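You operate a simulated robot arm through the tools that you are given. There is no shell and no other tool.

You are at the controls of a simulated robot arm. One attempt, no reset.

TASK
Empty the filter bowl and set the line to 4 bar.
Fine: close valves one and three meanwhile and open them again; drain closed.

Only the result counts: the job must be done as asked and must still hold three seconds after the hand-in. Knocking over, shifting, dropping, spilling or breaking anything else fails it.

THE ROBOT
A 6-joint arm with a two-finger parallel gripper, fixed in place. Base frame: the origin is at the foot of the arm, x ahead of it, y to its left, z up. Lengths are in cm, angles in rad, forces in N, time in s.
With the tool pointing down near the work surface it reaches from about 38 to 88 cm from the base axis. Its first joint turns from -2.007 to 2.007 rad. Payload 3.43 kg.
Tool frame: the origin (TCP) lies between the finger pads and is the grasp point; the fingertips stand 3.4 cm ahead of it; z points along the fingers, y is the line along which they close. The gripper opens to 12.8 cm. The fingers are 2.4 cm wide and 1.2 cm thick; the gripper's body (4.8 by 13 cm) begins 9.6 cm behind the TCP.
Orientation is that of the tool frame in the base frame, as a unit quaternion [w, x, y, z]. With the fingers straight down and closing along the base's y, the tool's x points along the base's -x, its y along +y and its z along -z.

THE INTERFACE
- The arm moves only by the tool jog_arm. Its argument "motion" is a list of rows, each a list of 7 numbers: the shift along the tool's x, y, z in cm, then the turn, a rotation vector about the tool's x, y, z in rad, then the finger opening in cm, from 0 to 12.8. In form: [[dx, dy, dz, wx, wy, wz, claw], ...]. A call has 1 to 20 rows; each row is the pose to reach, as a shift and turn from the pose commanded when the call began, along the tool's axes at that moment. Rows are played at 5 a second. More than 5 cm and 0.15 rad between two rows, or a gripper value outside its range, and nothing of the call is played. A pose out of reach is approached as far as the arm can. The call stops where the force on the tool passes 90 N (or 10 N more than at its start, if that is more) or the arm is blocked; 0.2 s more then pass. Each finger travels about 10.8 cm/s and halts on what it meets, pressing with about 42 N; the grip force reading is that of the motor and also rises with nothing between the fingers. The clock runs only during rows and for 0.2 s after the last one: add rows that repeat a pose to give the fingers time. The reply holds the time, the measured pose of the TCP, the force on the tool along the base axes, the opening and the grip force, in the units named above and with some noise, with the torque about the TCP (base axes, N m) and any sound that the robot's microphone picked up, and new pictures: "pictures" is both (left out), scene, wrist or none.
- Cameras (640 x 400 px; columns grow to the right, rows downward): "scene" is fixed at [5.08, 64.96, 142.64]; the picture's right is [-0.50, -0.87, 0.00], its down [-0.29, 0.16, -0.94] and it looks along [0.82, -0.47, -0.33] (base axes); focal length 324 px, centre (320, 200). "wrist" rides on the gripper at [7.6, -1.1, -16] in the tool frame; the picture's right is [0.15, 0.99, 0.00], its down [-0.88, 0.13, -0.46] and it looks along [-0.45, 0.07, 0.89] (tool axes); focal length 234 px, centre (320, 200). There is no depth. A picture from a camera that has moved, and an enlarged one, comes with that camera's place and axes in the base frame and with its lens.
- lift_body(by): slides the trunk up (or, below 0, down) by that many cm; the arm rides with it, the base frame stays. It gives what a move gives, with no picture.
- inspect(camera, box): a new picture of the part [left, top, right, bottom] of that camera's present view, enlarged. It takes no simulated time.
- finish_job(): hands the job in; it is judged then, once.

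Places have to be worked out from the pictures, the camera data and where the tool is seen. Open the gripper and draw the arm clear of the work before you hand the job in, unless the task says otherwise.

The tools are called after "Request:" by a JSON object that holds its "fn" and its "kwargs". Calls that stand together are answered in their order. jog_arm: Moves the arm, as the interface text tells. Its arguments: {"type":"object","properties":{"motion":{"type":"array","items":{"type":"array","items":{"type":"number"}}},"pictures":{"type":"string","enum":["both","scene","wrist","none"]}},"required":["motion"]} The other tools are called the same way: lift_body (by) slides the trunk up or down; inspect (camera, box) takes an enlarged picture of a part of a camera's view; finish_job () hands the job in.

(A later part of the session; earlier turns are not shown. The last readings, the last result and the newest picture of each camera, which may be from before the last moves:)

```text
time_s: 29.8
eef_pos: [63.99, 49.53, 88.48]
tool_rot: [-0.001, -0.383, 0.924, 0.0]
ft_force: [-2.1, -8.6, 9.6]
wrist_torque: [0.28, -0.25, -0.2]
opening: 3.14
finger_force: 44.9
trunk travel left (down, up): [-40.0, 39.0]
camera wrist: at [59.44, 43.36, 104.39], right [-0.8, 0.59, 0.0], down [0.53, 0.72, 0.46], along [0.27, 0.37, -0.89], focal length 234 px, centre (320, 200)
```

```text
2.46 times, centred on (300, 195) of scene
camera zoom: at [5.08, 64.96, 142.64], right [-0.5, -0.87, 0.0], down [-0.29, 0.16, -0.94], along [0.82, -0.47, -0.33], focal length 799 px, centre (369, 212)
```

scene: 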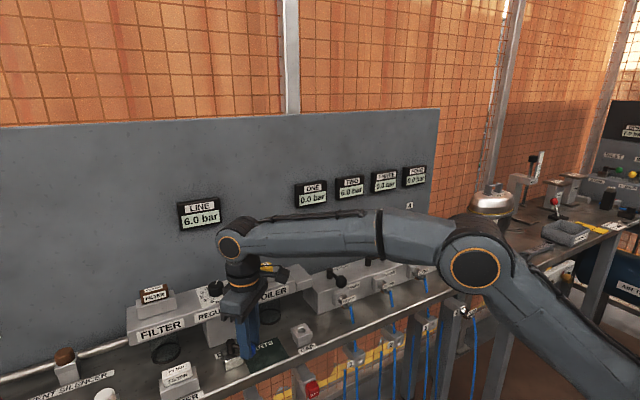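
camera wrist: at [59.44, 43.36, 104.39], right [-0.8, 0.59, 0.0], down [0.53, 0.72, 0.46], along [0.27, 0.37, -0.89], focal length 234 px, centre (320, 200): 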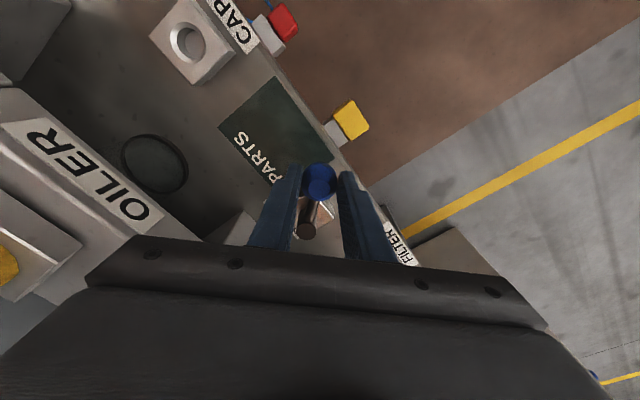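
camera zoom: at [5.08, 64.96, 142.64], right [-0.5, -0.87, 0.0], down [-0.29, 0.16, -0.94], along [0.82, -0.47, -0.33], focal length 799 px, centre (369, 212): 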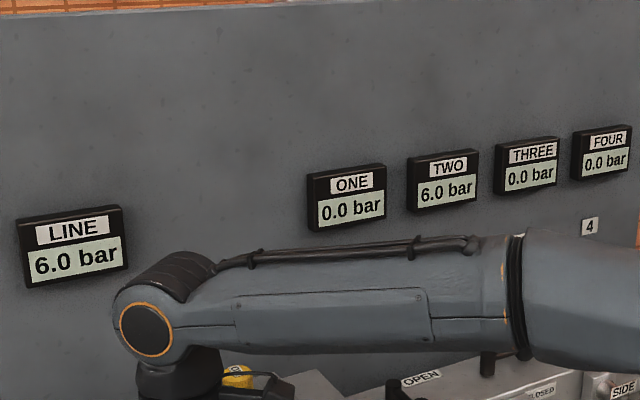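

The lever is at 45° and the gauges are steady with TWO at 6.0. I continue to 90°.

Request:
{"fn": "jog_arm", "kwargs": {"motion": [[-0.04, -0.613, 0, 0, 0, -0.1309, 2], [-0.16, -1.216, 0, 0, 0, -0.2618, 2], [-0.358, -1.799, 0, 0, 0, -0.3927, 2], [-0.63, -2.35, 0, 0, 0, -0.5236, 2], [-0.971, -2.861, 0, 0, 0, -0.6545, 2], [-1.377, -3.323, 0, 0, 0, -0.7854, 2], [-1.377, -3.323, 0, 0, 0, -0.7854, 2]]}}

Request:
{"fn": "inspect", "kwargs": {"camera": "scene", "box": [130, 270, 290, 390]}}

Request:
{"fn": "inspect", "kwargs": {"camera": "scene", "box": [170, 150, 430, 240]}}

```text
time_s: 31.4
eef_pos: [67.49, 48.01, 88.38]
tool_rot: [0.002, 0.707, -0.707, 0.0]
ft_force: [-4.3, -36.6, -3.1]
wrist_torque: [-1.21, 0.11, 0.02]
opening: 3.14
finger_force: 45.2
trunk travel left (down, up): [-40.0, 39.0]
camera wrist: at [68.56, 40.57, 104.36], right [-0.99, -0.15, 0.0], down [-0.13, 0.88, 0.45], along [-0.07, 0.45, -0.89], focal length 234 px, centre (320, 200)
```

scene: 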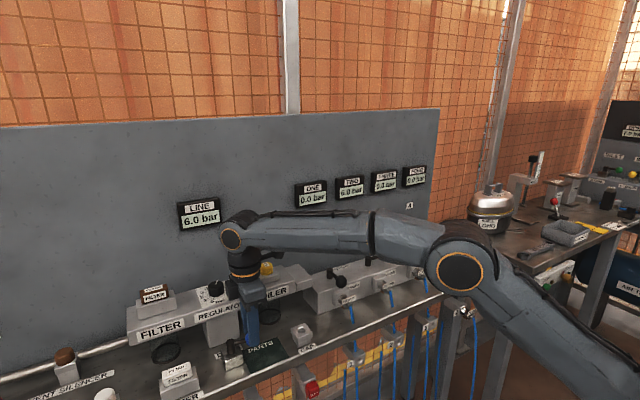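
wrist: 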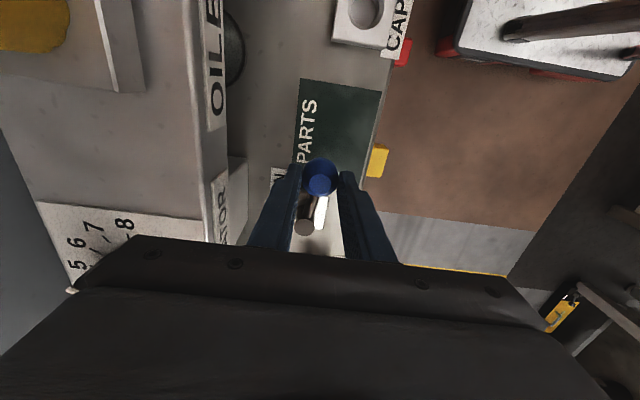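

```text
3.33 times, centred on (210, 330) of scene
camera zoom: at [5.08, 64.96, 142.64], right [-0.5, -0.87, 0.0], down [-0.29, 0.16, -0.94], along [0.82, -0.47, -0.33], focal length 1082 px, centre (687, -233)
```

zoom: 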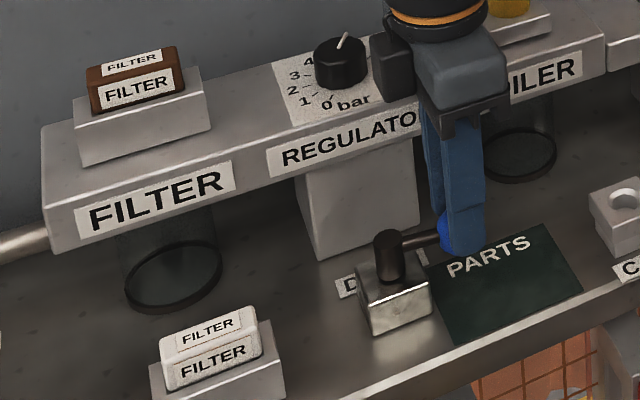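

```text
2.46 times, centred on (300, 195) of scene
camera zoom: at [5.08, 64.96, 142.64], right [-0.5, -0.87, 0.0], down [-0.29, 0.16, -0.94], along [0.82, -0.47, -0.33], focal length 799 px, centre (369, 212)
```

zoom: 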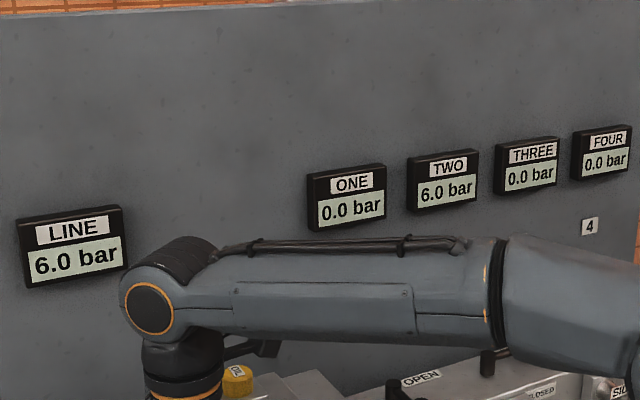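

The drain lever is now at 90° (open). I ease the radial load slightly and hold for a few seconds, watching the bowl and listening.

Request:
{"fn": "jog_arm", "kwargs": {"motion": [[0.3, 0, 0, 0, 0, 0, 2], [0.3, 0, 0, 0, 0, 0, 2], [0.3, 0, 0, 0, 0, 0, 2], [0.3, 0, 0, 0, 0, 0, 2], [0.3, 0, 0, 0, 0, 0, 2], [0.3, 0, 0, 0, 0, 0, 2], [0.3, 0, 0, 0, 0, 0, 2], [0.3, 0, 0, 0, 0, 0, 2], [0.3, 0, 0, 0, 0, 0, 2], [0.3, 0, 0, 0, 0, 0, 2]], "pictures": "scene"}}

Request:
{"fn": "inspect", "kwargs": {"camera": "scene", "box": [140, 310, 200, 370]}}

Request:
{"fn": "inspect", "kwargs": {"camera": "scene", "box": [250, 295, 300, 345]}}

```text
time_s: 33.6
eef_pos: [67.4, 48.14, 88.4]
tool_rot: [0.0, 0.707, -0.707, 0.0]
ft_force: [-1.7, 12.3, -9.9]
wrist_torque: [0.66, 0.05, 0.2]
opening: 3.1
finger_force: 44.9
trunk travel left (down, up): [-40.0, 39.0]
```

scene: 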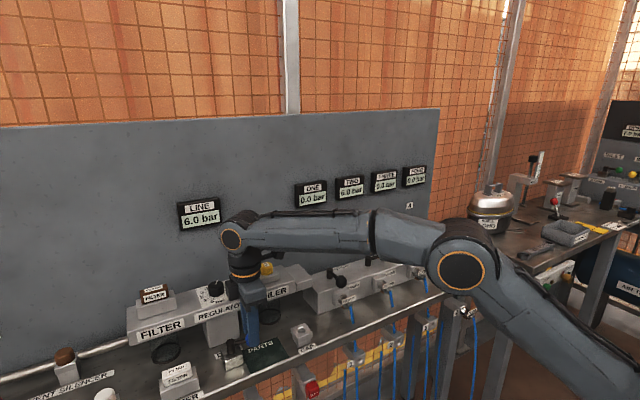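

```text
6.67 times, centred on (170, 340) of scene
camera zoom: at [5.08, 64.96, 142.64], right [-0.5, -0.87, 0.0], down [-0.29, 0.16, -0.94], along [0.82, -0.47, -0.33], focal length 2163 px, centre (1320, -733)
```

zoom: 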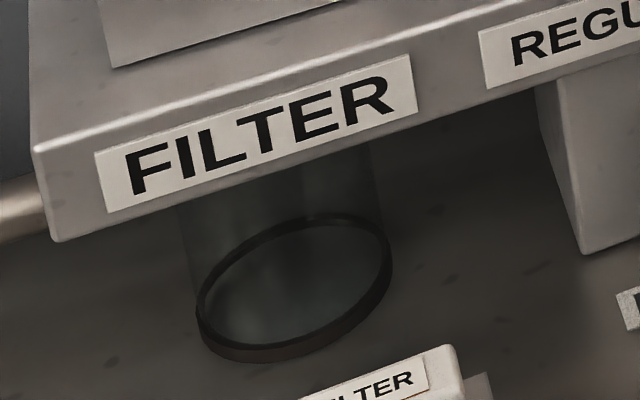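

```text
8.00 times, centred on (275, 320) of scene
camera zoom: at [5.08, 64.96, 142.64], right [-0.5, -0.87, 0.0], down [-0.29, 0.16, -0.94], along [0.82, -0.47, -0.33], focal length 2596 px, centre (680, -760)
```

zoom: 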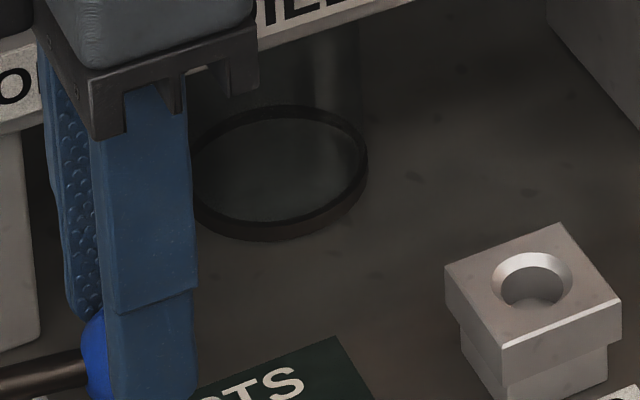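

No sound yet, and the bowl looks slightly bluish near the bottom. I hold longer and compare the same crop.

Request:
{"fn": "jog_arm", "kwargs": {"motion": [[0, 0, 0, 0, 0, 0, 2], [0, 0, 0, 0, 0, 0, 2], [0, 0, 0, 0, 0, 0, 2], [0, 0, 0, 0, 0, 0, 2], [0, 0, 0, 0, 0, 0, 2], [0, 0, 0, 0, 0, 0, 2], [0, 0, 0, 0, 0, 0, 2], [0, 0, 0, 0, 0, 0, 2], [0, 0, 0, 0, 0, 0, 2], [0, 0, 0, 0, 0, 0, 2], [0, 0, 0, 0, 0, 0, 2], [0, 0, 0, 0, 0, 0, 2], [0, 0, 0, 0, 0, 0, 2], [0, 0, 0, 0, 0, 0, 2], [0, 0, 0, 0, 0, 0, 2], [0, 0, 0, 0, 0, 0, 2], [0, 0, 0, 0, 0, 0, 2], [0, 0, 0, 0, 0, 0, 2], [0, 0, 0, 0, 0, 0, 2], [0, 0, 0, 0, 0, 0, 2]], "pictures": "scene"}}

Request:
{"fn": "inspect", "kwargs": {"camera": "scene", "box": [140, 310, 200, 370]}}

Request:
{"fn": "inspect", "kwargs": {"camera": "scene", "box": [130, 270, 290, 390]}}

```text
time_s: 37.8
eef_pos: [67.35, 48.07, 88.5]
tool_rot: [0.001, -0.707, 0.707, -0.001]
ft_force: [1.7, 22.6, 0.2]
wrist_torque: [0.83, -0.1, 0.07]
opening: 3.12
finger_force: 45.4
trunk travel left (down, up): [-40.0, 39.0]
```

scene: 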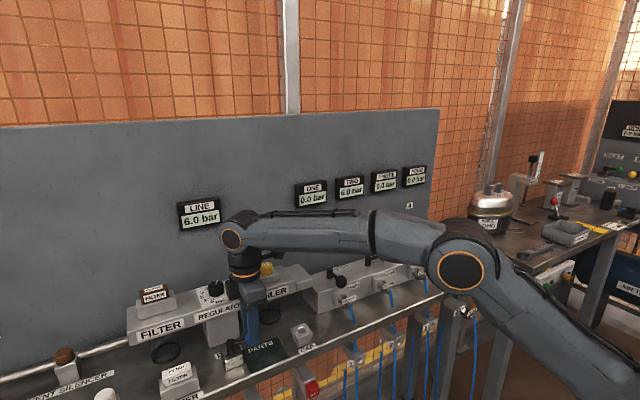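

```text
6.67 times, centred on (170, 340) of scene
camera zoom: at [5.08, 64.96, 142.64], right [-0.5, -0.87, 0.0], down [-0.29, 0.16, -0.94], along [0.82, -0.47, -0.33], focal length 2163 px, centre (1320, -733)
```

zoom: 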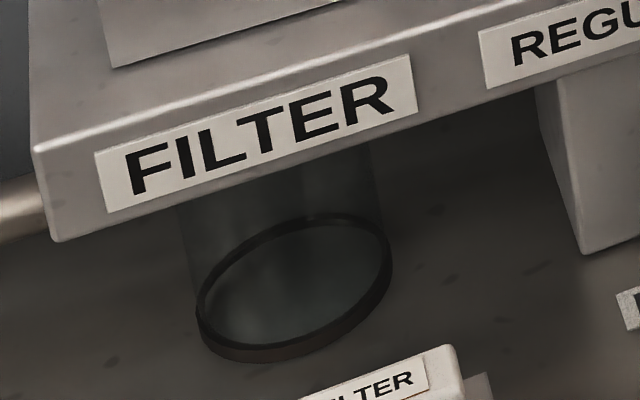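

```text
3.33 times, centred on (210, 330) of scene
camera zoom: at [5.08, 64.96, 142.64], right [-0.5, -0.87, 0.0], down [-0.29, 0.16, -0.94], along [0.82, -0.47, -0.33], focal length 1082 px, centre (687, -233)
```

zoom: 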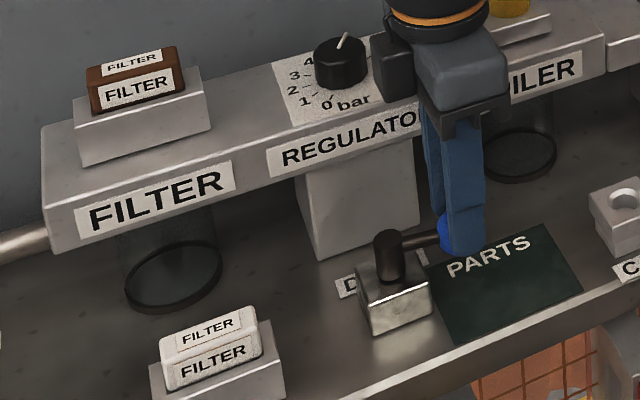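

There is no visible change and TWO is still at 6.0. I release the drain lever to see whether it stays open, then rise and turn the gripper back so I can look at the bowl from the front.

Request:
{"fn": "jog_arm", "kwargs": {"motion": [[0, 0, 0, 0, 0, 0, 4], [0, 0, 0, 0, 0, 0, 5], [0, 0, -4, 0, 0, 0, 5], [0, 0, -8, 0, 0, 0, 5], [0, 0, -12, 0, 0, 0, 5], [-3.5, 2, -14, 0, 0, 0.1428, 5], [-7, 4, -14, 0, 0, 0.2856, 6], [-10.5, 5.4, -14, 0, 0, 0.4284, 8], [-14, 5.4, -14, 0, 0, 0.5712, 10], [-14, 5.4, -14, 0, 0, 0.714, 12.8], [-14, 5.4, -14, 0, 0, 0.8568, 12.8], [-14, 5.4, -14, 0, 0, 0.9996, 12.8], [-14, 5.4, -14, 0, 0, 1.1424, 12.8], [-14, 5.4, -14, 0, 0, 1.2852, 12.8], [-14, 5.4, -14, 0, 0, 1.428, 12.8], [-14, 5.4, -14, 0, 0, 1.5708, 12.8], [-14, 5.4, -14, 0, 0, 1.5708, 12.8]]}}

```text
time_s: 41.4
eef_pos: [58.89, 58.51, 100.47]
tool_rot: [0.001, 0.001, 1.0, 0.002]
ft_force: [-0.2, -3.1, 1.7]
wrist_torque: [0.25, -0.04, 0.02]
opening: 12.8
finger_force: 0.1
out of reach, approached as far as the arm can: row 6, 7, 8, 9, 10, 11, 12, 13, 14, 15, 16, 17
trunk travel left (down, up): [-40.0, 39.0]
camera wrist: at [51.2, 57.33, 116.3], right [-0.14, 0.99, 0.0], down [0.88, 0.13, 0.46], along [0.45, 0.07, -0.89], focal length 234 px, centre (320, 200)
```

scene: 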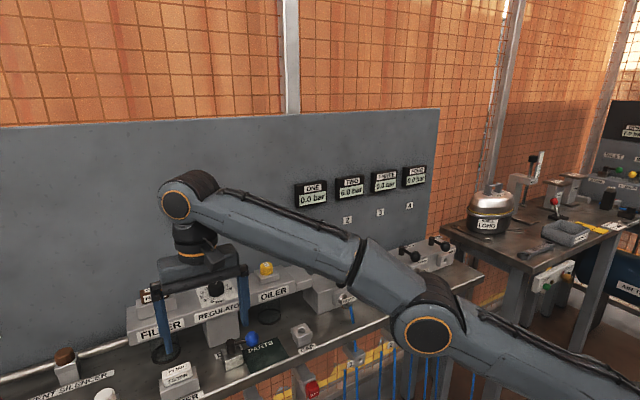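
wrist: 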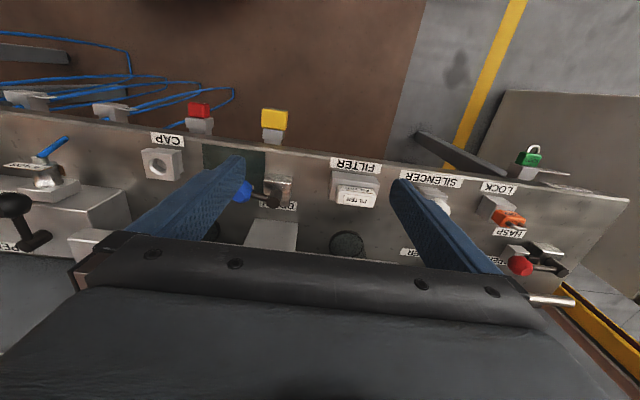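

The drain lever stays open on its own. The current height limits reach to about 83 cm radius, so I zoom in on the filter bowl from here.

Request:
{"fn": "inspect", "kwargs": {"camera": "wrist", "box": [300, 210, 400, 280]}}

Request:
{"fn": "inspect", "kwargs": {"camera": "scene", "box": [140, 310, 290, 390]}}

Request:
{"fn": "inspect", "kwargs": {"camera": "scene", "box": [280, 150, 440, 240]}}

```text
5.71 times, centred on (350, 245) of wrist
camera zoom: at [51.2, 57.33, 116.3], right [-0.14, 0.99, 0.0], down [0.88, 0.13, 0.46], along [0.45, 0.07, -0.89], focal length 1338 px, centre (149, -57)
```

zoom: 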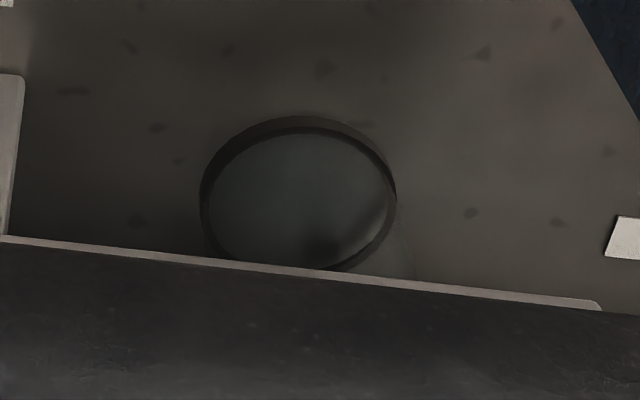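

```text
4.27 times, centred on (215, 350) of scene
camera zoom: at [5.08, 64.96, 142.64], right [-0.5, -0.87, 0.0], down [-0.29, 0.16, -0.94], along [0.82, -0.47, -0.33], focal length 1385 px, centre (768, -440)
```

zoom: 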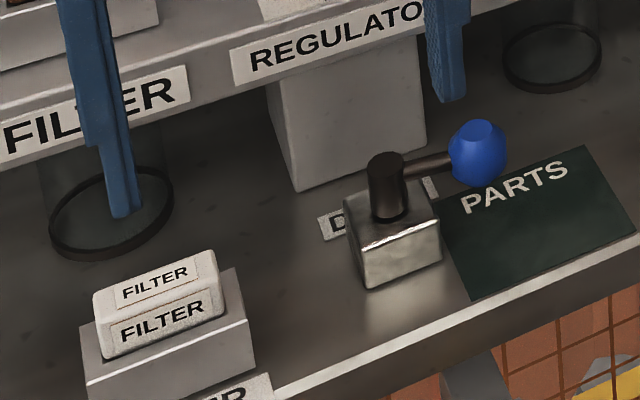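

```text
4.00 times, centred on (360, 195) of scene
camera zoom: at [5.08, 64.96, 142.64], right [-0.5, -0.87, 0.0], down [-0.29, 0.16, -0.94], along [0.82, -0.47, -0.33], focal length 1298 px, centre (160, 220)
```

zoom: 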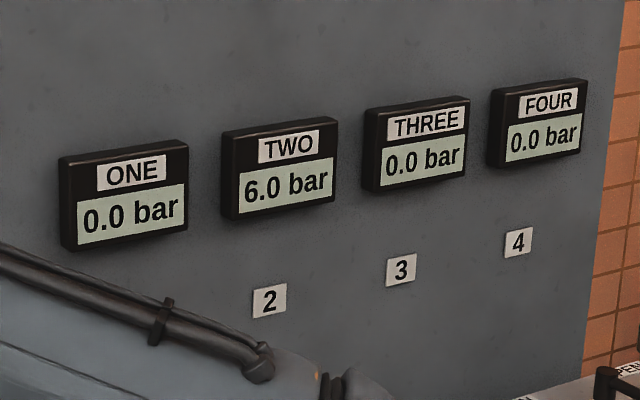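

I tilt the gripper forward about 0.6 rad so the wrist camera looks more horizontally under the beam at the bowl.

Request:
{"fn": "jog_arm", "kwargs": {"motion": [[0, 0, 0, 0, -0.15, 0, 12.8], [0, 0, 0, 0, -0.3, 0, 12.8], [0, 0, 0, 0, -0.45, 0, 12.8], [0, 0, 0, 0, -0.6, 0, 12.8], [0, 0, 0, 0, -0.6, 0, 12.8]], "pictures": "wrist"}}

Request:
{"fn": "inspect", "kwargs": {"camera": "wrist", "box": [220, 100, 440, 240]}}

```text
time_s: 42.6
eef_pos: [59.02, 58.78, 100.46]
tool_rot: [0.296, 0.0, 0.955, -0.001]
ft_force: [-0.2, -0.1, -0.5]
wrist_torque: [-0.02, -0.03, -0.01]
opening: 12.78
finger_force: 0.0
trunk travel left (down, up): [-40.0, 39.0]
camera wrist: at [43.62, 57.59, 109.12], right [-0.12, 0.99, -0.08], down [0.47, 0.13, 0.87], along [0.88, 0.07, -0.48], focal length 234 px, centre (320, 200)
```

wrist: 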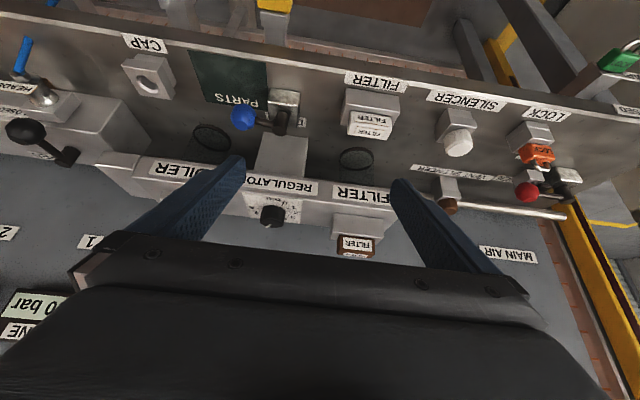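

```text
2.86 times, centred on (330, 170) of wrist
camera zoom: at [43.62, 57.59, 109.12], right [-0.12, 0.99, -0.08], down [0.47, 0.13, 0.87], along [0.88, 0.07, -0.48], focal length 669 px, centre (291, 286)
```

zoom: 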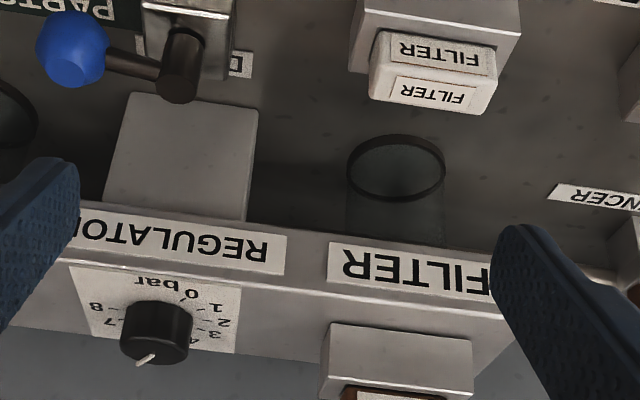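

The bowl is visible between the fingers. I enlarge both the filter and oiler bowls to compare for any liquid.

Request:
{"fn": "inspect", "kwargs": {"camera": "wrist", "box": [330, 140, 380, 190]}}

Request:
{"fn": "inspect", "kwargs": {"camera": "wrist", "box": [180, 110, 250, 180]}}

Request:
{"fn": "inspect", "kwargs": {"camera": "scene", "box": [140, 320, 200, 370]}}

```text
8.00 times, centred on (355, 165) of wrist
camera zoom: at [43.62, 57.59, 109.12], right [-0.12, 0.99, -0.08], down [0.47, 0.13, 0.87], along [0.88, 0.07, -0.48], focal length 1873 px, centre (40, 480)
```

zoom: 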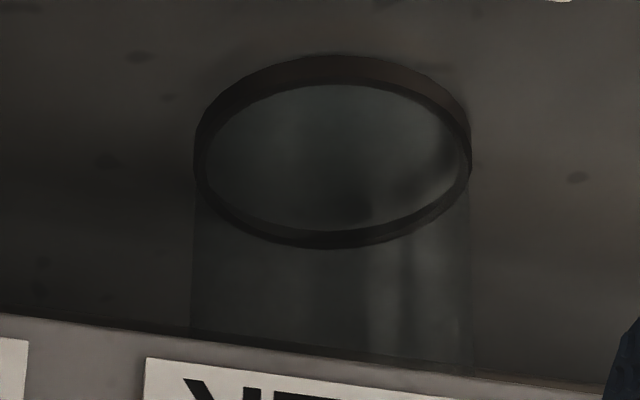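

```text
5.71 times, centred on (215, 145) of wrist
camera zoom: at [43.62, 57.59, 109.12], right [-0.12, 0.99, -0.08], down [0.47, 0.13, 0.87], along [0.88, 0.07, -0.48], focal length 1338 px, centre (920, 514)
```

zoom: 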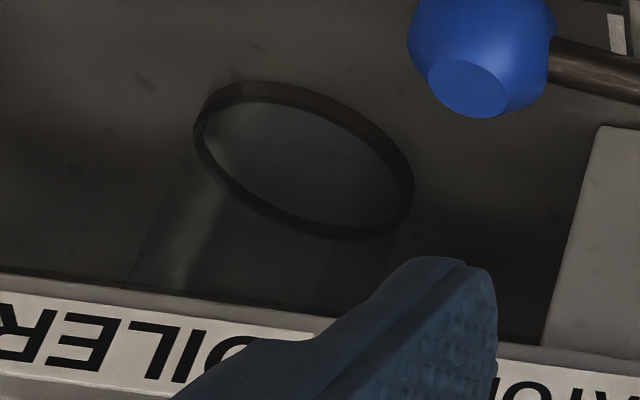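

```text
8.00 times, centred on (170, 345) of scene
camera zoom: at [5.08, 64.96, 142.64], right [-0.5, -0.87, 0.0], down [-0.29, 0.16, -0.94], along [0.82, -0.47, -0.33], focal length 2596 px, centre (1520, -960)
```

zoom: 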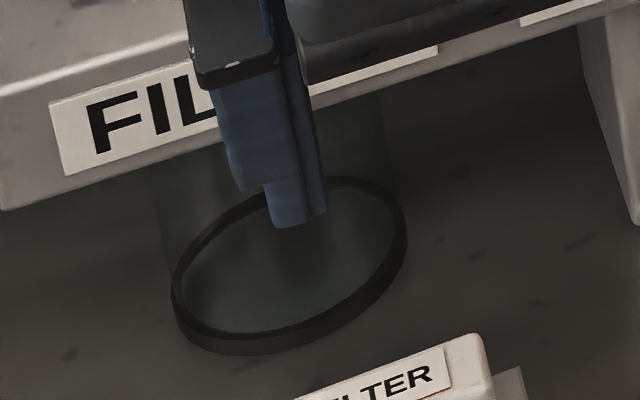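

Both bowls look like clear glass with no visible liquid, so the filter bowl appears drained, and I leave the drain open a bit longer. From the labels the dial has 30° per bar: 6 is at -30° azimuth and 4 at +30°, so I need +60° about the vertical axis. To reach the knob at ≈ (78, 53, 95) I raise the trunk 29 cm so the arm can stretch.

Request:
{"fn": "lift_body", "kwargs": {"by": 29}}

```text
time_s: 45.5
eef_pos: [58.99, 58.64, 129.39]
tool_rot: [0.295, 0.0, 0.955, 0.0]
ft_force: [-0.6, -0.8, 0.3]
wrist_torque: [-0.01, -0.01, 0.02]
opening: 12.78
finger_force: 0.1
trunk travel left (down, up): [-69.0, 10.0]
```

I lower to z≈112 while reducing the tilt to 0.35 rad.

Request:
{"fn": "jog_arm", "kwargs": {"motion": [[2.458, 0, 3.589, 0, 0.0625, 0, 10], [4.916, 0, 7.178, 0, 0.125, 0, 8], [7.374, 0, 10.767, 0, 0.1875, 0, 7], [9.832, 0, 14.356, 0, 0.25, 0, 7], [9.832, 0, 14.356, 0, 0.25, 0, 7]]}}

```text
time_s: 46.7
eef_pos: [59.09, 58.47, 111.92]
tool_rot: [0.175, 0.0, 0.985, 0.001]
ft_force: [0.7, 0.3, 0.6]
wrist_torque: [-0.01, 0.03, 0.02]
opening: 7.0
finger_force: 0.1
trunk travel left (down, up): [-69.0, 10.0]
camera wrist: at [46.52, 57.44, 124.09], right [-0.14, 0.99, -0.05], down [0.67, 0.13, 0.73], along [0.73, 0.07, -0.68], focal length 234 px, centre (320, 200)
```

scene: 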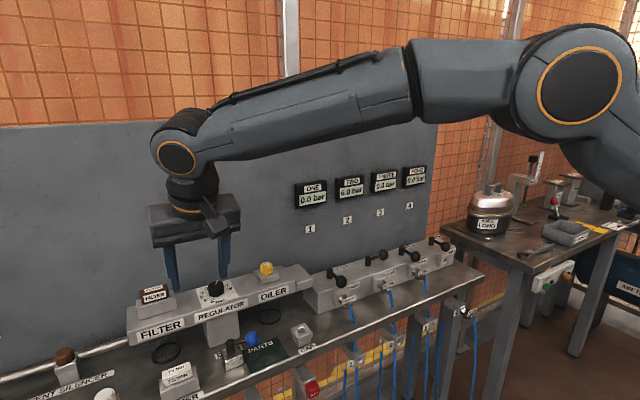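
wrist: 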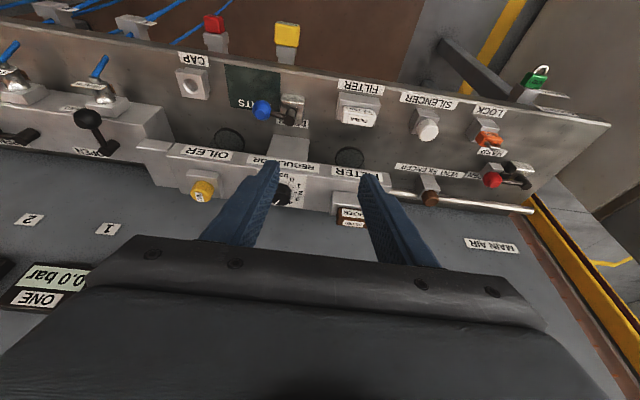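

The view is clear. I move outward to hover above the knob at about (77, 53, 109).

Request:
{"fn": "jog_arm", "kwargs": {"motion": [[-3.17, -1.08, 1.8, 0, 0, 0, 7], [-6.35, -2.16, 3.6, 0, 0, 0, 7], [-9.52, -3.24, 5.39, 0, 0, 0, 7], [-12.7, -4.32, 7.19, 0, 0, 0, 7], [-15.87, -5.4, 8.99, 0, 0, 0, 7], [-15.87, -5.4, 8.99, 0, 0, 0, 7]]}}

```text
time_s: 48.1
eef_pos: [75.32, 52.5, 108.97]
tool_rot: [0.174, 0.0, 0.985, 0.0]
ft_force: [0.5, 0.2, -0.2]
wrist_torque: [-0.02, -0.03, 0.0]
opening: 7.02
finger_force: 0.0
out of reach, approached as far as the arm can: row 5, 6
trunk travel left (down, up): [-69.0, 10.0]
camera wrist: at [62.76, 51.37, 121.19], right [-0.14, 0.99, -0.05], down [0.67, 0.13, 0.73], along [0.73, 0.07, -0.68], focal length 234 px, centre (320, 200)
```

scene: 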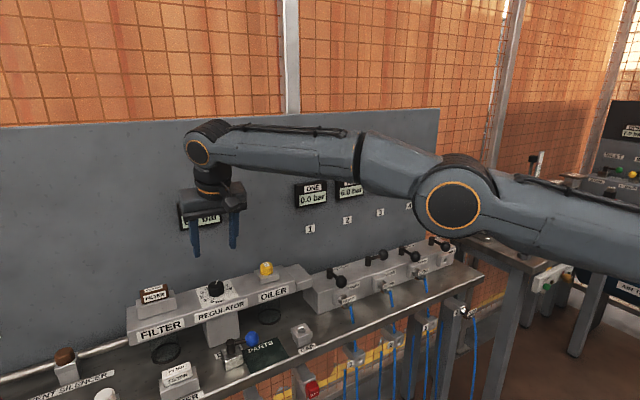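
wrist: 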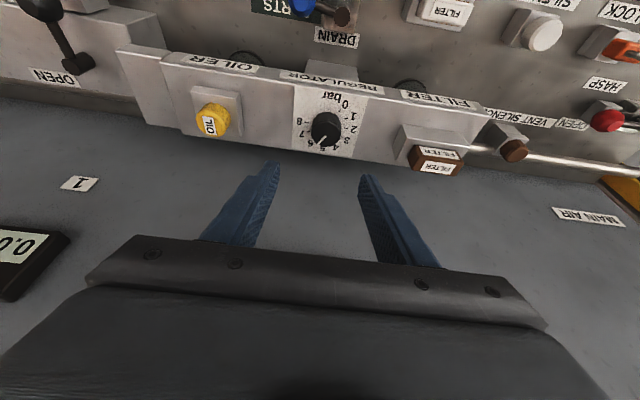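

I reached a radius of 91.8 at this height, and the knob and dial are clearly visible. I zoom in for accurate localisation.

Request:
{"fn": "inspect", "kwargs": {"camera": "wrist", "box": [280, 80, 380, 180]}}

Request:
{"fn": "inspect", "kwargs": {"camera": "scene", "box": [190, 270, 240, 320]}}

```text
4.00 times, centred on (330, 130) of wrist
camera zoom: at [62.76, 51.37, 121.19], right [-0.14, 0.99, -0.05], down [0.67, 0.13, 0.73], along [0.73, 0.07, -0.68], focal length 937 px, centre (280, 480)
```

zoom: 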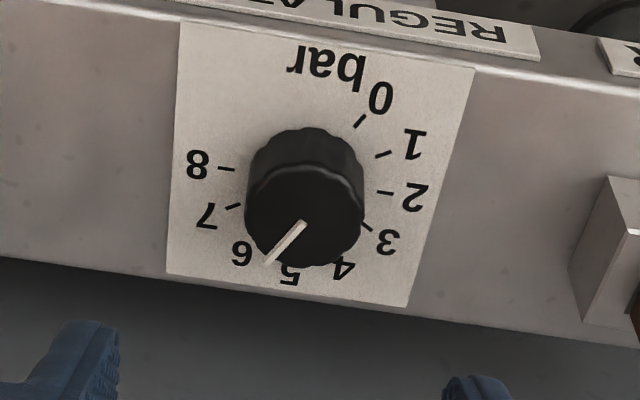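

```text
8.00 times, centred on (215, 295) of scene
camera zoom: at [5.08, 64.96, 142.64], right [-0.5, -0.87, 0.0], down [-0.29, 0.16, -0.94], along [0.82, -0.47, -0.33], focal length 2596 px, centre (1160, -560)
```

zoom: 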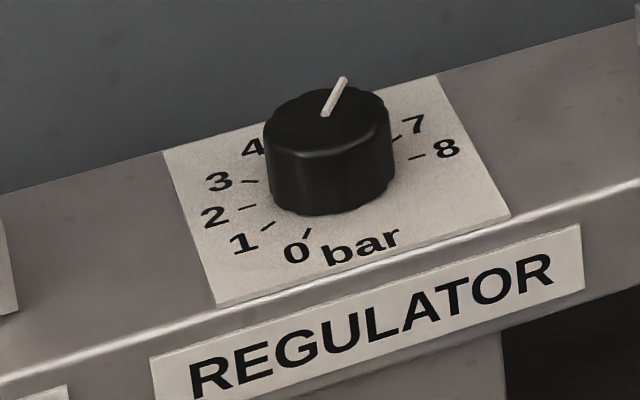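

Accurate fix: the knob axis is at (78.0, 53.0), the dial face at z=94.0 and the knob top at z≈96.3. I increase the tilt to 0.6 rad to gain reach.

Request:
{"fn": "jog_arm", "kwargs": {"motion": [[0, 0, 0, 0, -0.125, 0, 7], [0, 0, 0, 0, -0.25, 0, 7], [0, 0, 0, 0, -0.25, 0, 7], [0, 0, 0, 0, -0.25, 0, 7]]}}

```text
time_s: 49.1
eef_pos: [75.37, 52.54, 108.9]
tool_rot: [0.296, 0.0, 0.955, 0.0]
ft_force: [-1.2, 0.0, -0.5]
wrist_torque: [0.02, 0.0, 0.01]
opening: 6.99
finger_force: 0.1
trunk travel left (down, up): [-69.0, 10.0]
camera wrist: at [60.0, 51.41, 117.67], right [-0.12, 0.99, -0.08], down [0.47, 0.13, 0.87], along [0.88, 0.07, -0.48], focal length 234 px, centre (320, 200)
```

scene: 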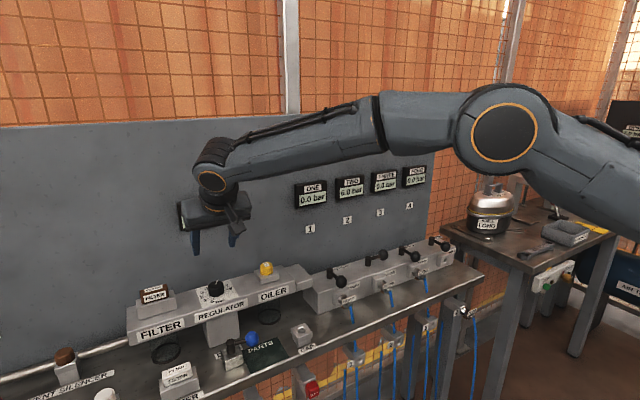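
wrist: 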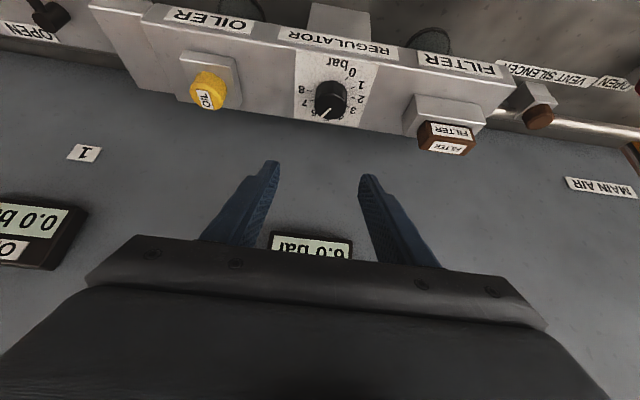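

Plenty of reach now. I descend to just above the knob (z≈101) and check centring.

Request:
{"fn": "jog_arm", "kwargs": {"motion": [[1.735, 0.23, 3.355, 0, 0, 0, 7], [3.47, 0.46, 6.71, 0, 0, 0, 7], [3.47, 0.46, 6.71, 0, 0, 0, 7]]}}

Request:
{"fn": "inspect", "kwargs": {"camera": "wrist", "box": [250, 100, 390, 240]}}

Request:
{"fn": "inspect", "kwargs": {"camera": "scene", "box": [170, 230, 270, 330]}}

```text
time_s: 49.9
eef_pos: [76.44, 53.03, 101.47]
tool_rot: [0.296, 0.001, 0.955, 0.0]
ft_force: [-0.2, 0.6, -0.1]
wrist_torque: [0.0, 0.0, -0.02]
opening: 6.99
finger_force: 0.0
trunk travel left (down, up): [-69.0, 10.0]
camera wrist: at [61.18, 51.89, 110.16], right [-0.12, 0.99, -0.08], down [0.47, 0.13, 0.87], along [0.88, 0.07, -0.48], focal length 234 px, centre (320, 200)
```

scene: 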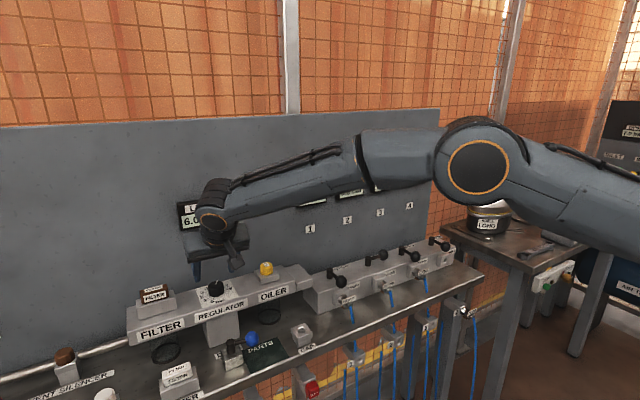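
wrist: 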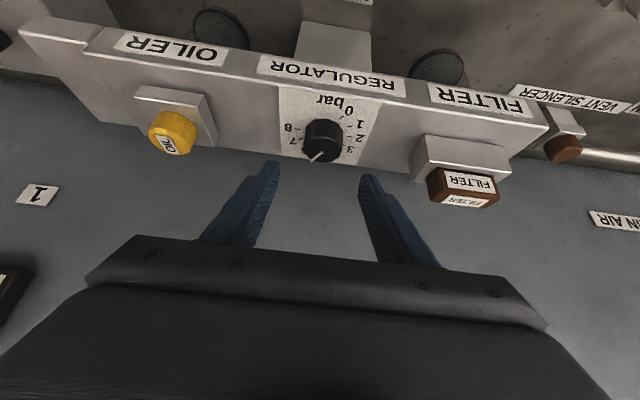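

```text
2.86 times, centred on (320, 170) of wrist
camera zoom: at [61.18, 51.89, 110.16], right [-0.12, 0.99, -0.08], down [0.47, 0.13, 0.87], along [0.88, 0.07, -0.48], focal length 669 px, centre (320, 286)
```

zoom: 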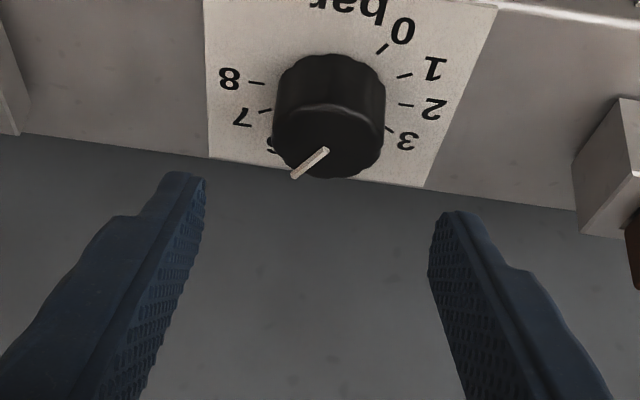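

```text
4.00 times, centred on (220, 280) of scene
camera zoom: at [5.08, 64.96, 142.64], right [-0.5, -0.87, 0.0], down [-0.29, 0.16, -0.94], along [0.82, -0.47, -0.33], focal length 1298 px, centre (720, -120)
```

zoom: 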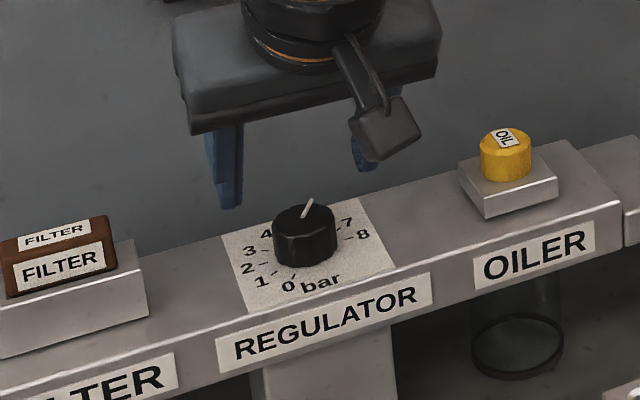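

Centring is good. I descend to the grip height (TCP z≈97.9) with the knob between the pads.

Request:
{"fn": "jog_arm", "kwargs": {"motion": [[1.2, 0, 1.4, 0, 0, 0, 7], [2.27, 0, 2.8, 0, 0, 0, 7], [2.27, 0, 2.8, 0, 0, 0, 7]]}}

Request:
{"fn": "inspect", "kwargs": {"camera": "wrist", "box": [250, 100, 390, 240]}}

Request:
{"fn": "inspect", "kwargs": {"camera": "scene", "box": [170, 230, 270, 330]}}

```text
time_s: 50.7
eef_pos: [76.19, 52.9, 97.71]
tool_rot: [0.296, 0.001, 0.955, 0.0]
ft_force: [-0.2, 0.0, -0.6]
wrist_torque: [-0.01, 0.02, 0.03]
opening: 6.99
finger_force: 0.1
trunk travel left (down, up): [-69.0, 10.0]
camera wrist: at [60.84, 51.84, 106.41], right [-0.12, 0.99, -0.08], down [0.47, 0.13, 0.87], along [0.88, 0.07, -0.48], focal length 234 px, centre (320, 200)
```

scene: 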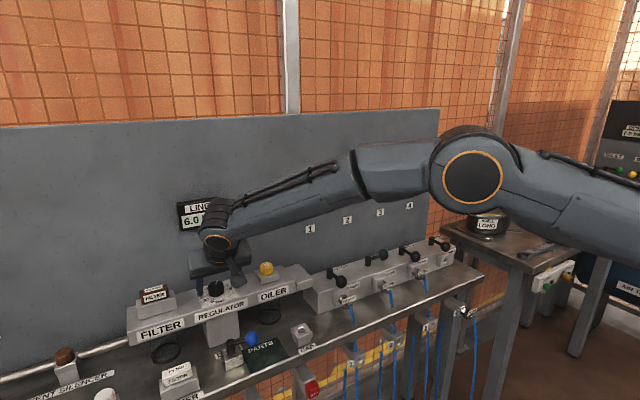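
wrist: 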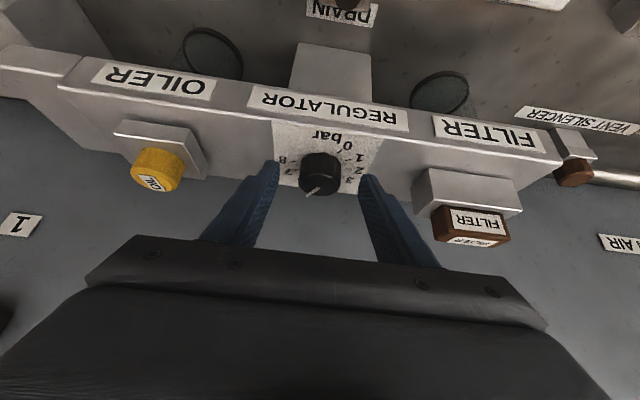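

```text
2.86 times, centred on (320, 170) of wrist
camera zoom: at [60.84, 51.84, 106.41], right [-0.12, 0.99, -0.08], down [0.47, 0.13, 0.87], along [0.88, 0.07, -0.48], focal length 669 px, centre (320, 286)
```

zoom: 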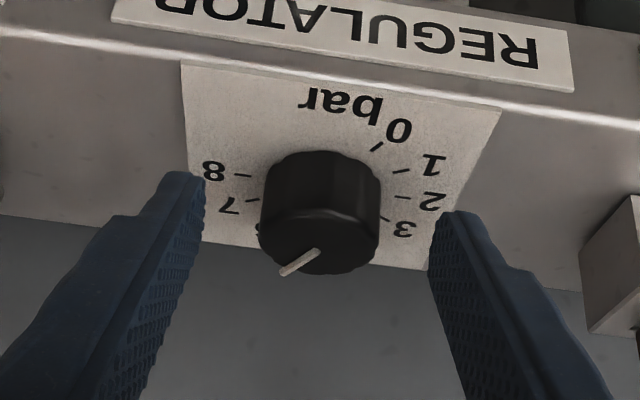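

```text
4.00 times, centred on (220, 280) of scene
camera zoom: at [5.08, 64.96, 142.64], right [-0.5, -0.87, 0.0], down [-0.29, 0.16, -0.94], along [0.82, -0.47, -0.33], focal length 1298 px, centre (720, -120)
```

zoom: 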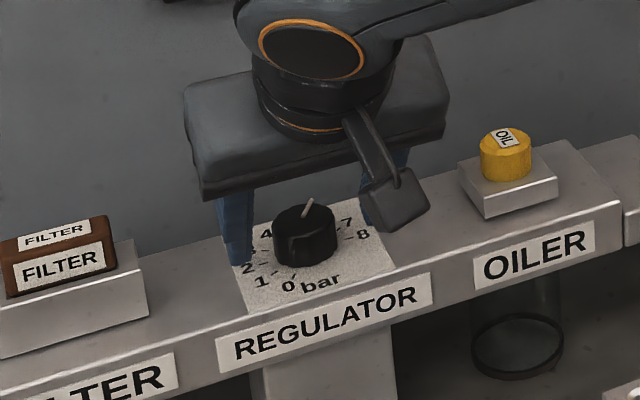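

The knob sits between the pads and no contact force is felt. I close on it.

Request:
{"fn": "jog_arm", "kwargs": {"motion": [[0, 0.08, 0, 0, 0, 0, 5], [0, 0.08, 0, 0, 0, 0, 3], [0, 0.08, 0, 0, 0, 0, 2.5], [0, 0.08, 0, 0, 0, 0, 2.5]]}}

Request:
{"fn": "inspect", "kwargs": {"camera": "wrist", "box": [250, 100, 390, 240]}}

```text
time_s: 51.7
eef_pos: [76.05, 53.0, 97.75]
tool_rot: [0.296, 0.0, 0.955, 0.0]
ft_force: [-4.7, -6.7, 1.3]
wrist_torque: [-0.17, 0.27, -0.19]
opening: 3.76
finger_force: 45.1
trunk travel left (down, up): [-69.0, 10.0]
camera wrist: at [60.78, 51.89, 106.49], right [-0.12, 0.99, -0.08], down [0.47, 0.13, 0.87], along [0.87, 0.07, -0.48], focal length 234 px, centre (320, 200)
```

scene: 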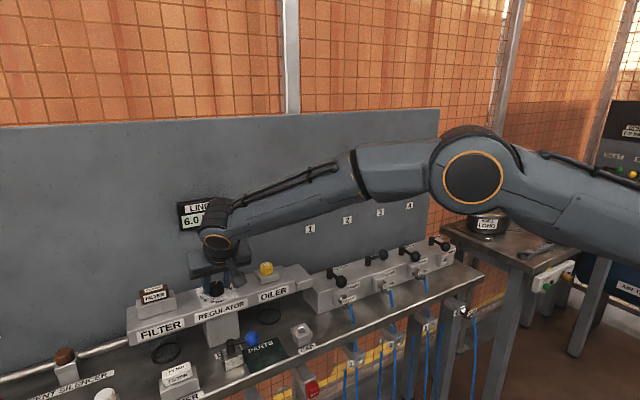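
wrist: 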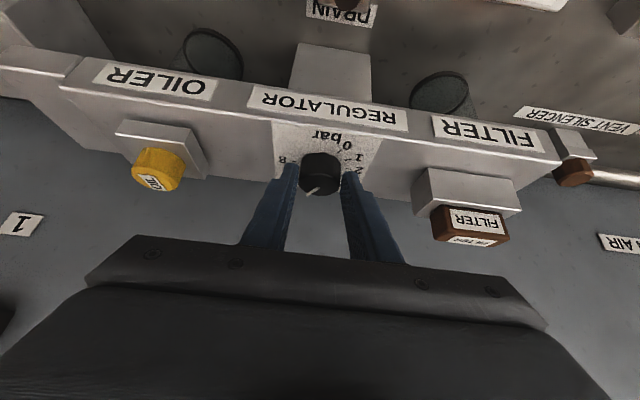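

```text
2.86 times, centred on (320, 170) of wrist
camera zoom: at [60.78, 51.89, 106.49], right [-0.12, 0.99, -0.08], down [0.47, 0.13, 0.87], along [0.87, 0.07, -0.48], focal length 669 px, centre (320, 286)
```

zoom: 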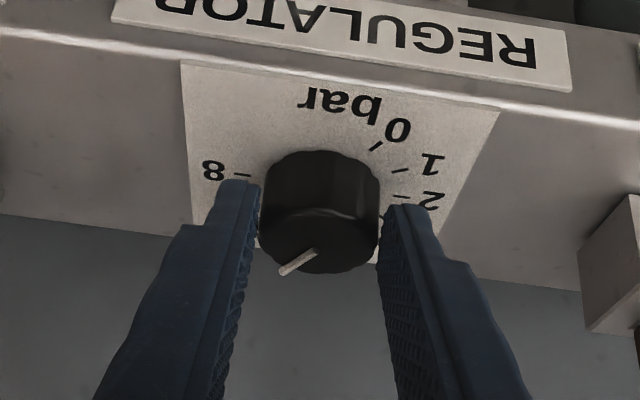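

Gripped (3.76 cm). I turn it a first 15° counter-clockwise from above (towards lower pressure), pivoting about the knob axis.

Request:
{"fn": "jog_arm", "kwargs": {"motion": [[-0.012, -0.228, 0.009, -0.074, 0, -0.108, 2.5], [-0.049, -0.453, 0.034, -0.1479, 0, -0.216, 2.5], [-0.049, -0.453, 0.034, -0.1479, 0, -0.216, 2.5]]}}

Request:
{"fn": "inspect", "kwargs": {"camera": "wrist", "box": [250, 100, 390, 240]}}

Request:
{"fn": "inspect", "kwargs": {"camera": "scene", "box": [170, 190, 250, 270]}}

```text
time_s: 52.5
eef_pos: [76.15, 52.36, 97.77]
tool_rot: [0.293, -0.123, 0.947, 0.037]
ft_force: [-2.6, -25.2, 2.7]
wrist_torque: [-0.56, 0.5, -0.6]
opening: 3.75
finger_force: 44.7
trunk travel left (down, up): [-69.0, 10.0]
camera wrist: at [61.67, 47.35, 106.51], right [-0.37, 0.92, -0.08], down [0.42, 0.25, 0.87], along [0.83, 0.29, -0.48], focal length 234 px, centre (320, 200)
```

scene: 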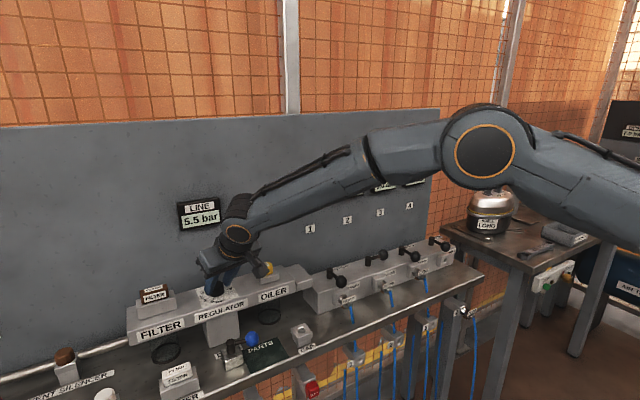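
wrist: 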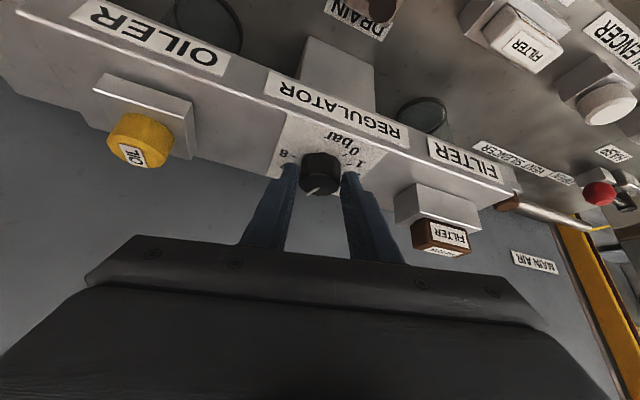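

```text
2.86 times, centred on (320, 170) of wrist
camera zoom: at [61.67, 47.35, 106.51], right [-0.37, 0.92, -0.08], down [0.42, 0.25, 0.87], along [0.83, 0.29, -0.48], focal length 669 px, centre (320, 286)
```

zoom: 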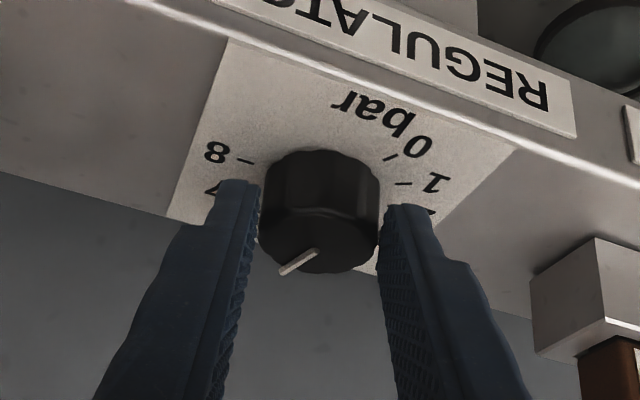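

```text
5.00 times, centred on (210, 230) of scene
camera zoom: at [5.08, 64.96, 142.64], right [-0.5, -0.87, 0.0], down [-0.29, 0.16, -0.94], along [0.82, -0.47, -0.33], focal length 1623 px, centre (870, 50)
```

zoom: 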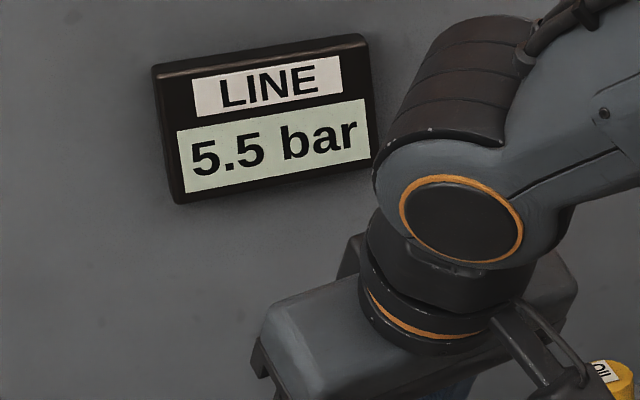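

LINE reads 5.5 bar after 15°, confirming 30° per bar. I turn another 30°, with a slight lateral correction to relieve the side load.

Request:
{"fn": "jog_arm", "kwargs": {"motion": [[-0.012, -0.308, 0.009, -0.074, 0, -0.108, 2.5], [-0.049, -0.533, 0.034, -0.1479, 0, -0.216, 2.5], [-0.11, -0.75, 0.075, -0.2219, 0, -0.324, 2.5], [-0.193, -0.955, 0.1325, -0.2958, 0, -0.432, 2.5], [-0.193, -0.955, 0.1325, -0.2958, 0, -0.432, 2.5]]}}

Request:
{"fn": "inspect", "kwargs": {"camera": "wrist", "box": [250, 100, 390, 240]}}

Request:
{"fn": "inspect", "kwargs": {"camera": "scene", "box": [170, 190, 270, 290]}}

```text
time_s: 53.7
eef_pos: [76.78, 51.31, 97.66]
tool_rot: [0.274, -0.364, 0.883, 0.113]
ft_force: [17.0, -36.8, -7.8]
wrist_torque: [-0.44, -0.98, -0.93]
opening: 3.76
finger_force: 45.1
trunk travel left (down, up): [-69.0, 10.0]
camera wrist: at [66.71, 39.73, 106.49], right [-0.78, 0.62, -0.08], down [0.24, 0.42, 0.87], along [0.57, 0.66, -0.48], focal length 234 px, centre (320, 200)
```

scene: 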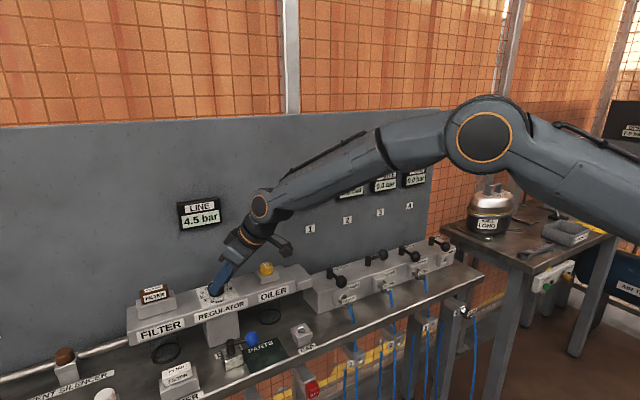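
wrist: 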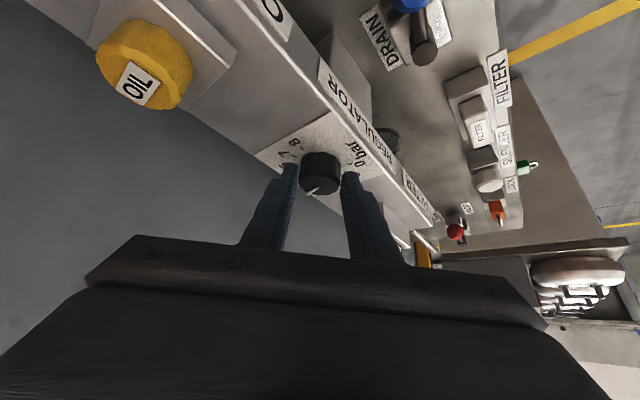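

```text
2.86 times, centred on (320, 170) of wrist
camera zoom: at [66.71, 39.73, 106.49], right [-0.78, 0.62, -0.08], down [0.24, 0.42, 0.87], along [0.57, 0.66, -0.48], focal length 669 px, centre (320, 286)
```

zoom: 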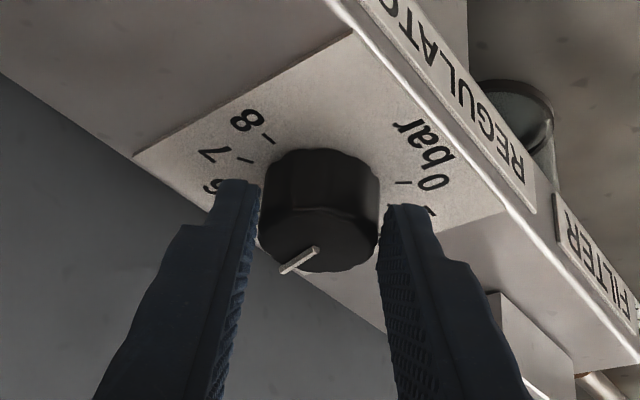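

```text
4.00 times, centred on (220, 240) of scene
camera zoom: at [5.08, 64.96, 142.64], right [-0.5, -0.87, 0.0], down [-0.29, 0.16, -0.94], along [0.82, -0.47, -0.33], focal length 1298 px, centre (720, 40)
```

zoom: 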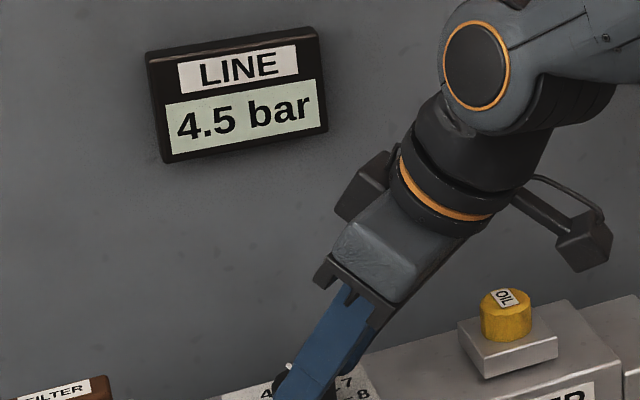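

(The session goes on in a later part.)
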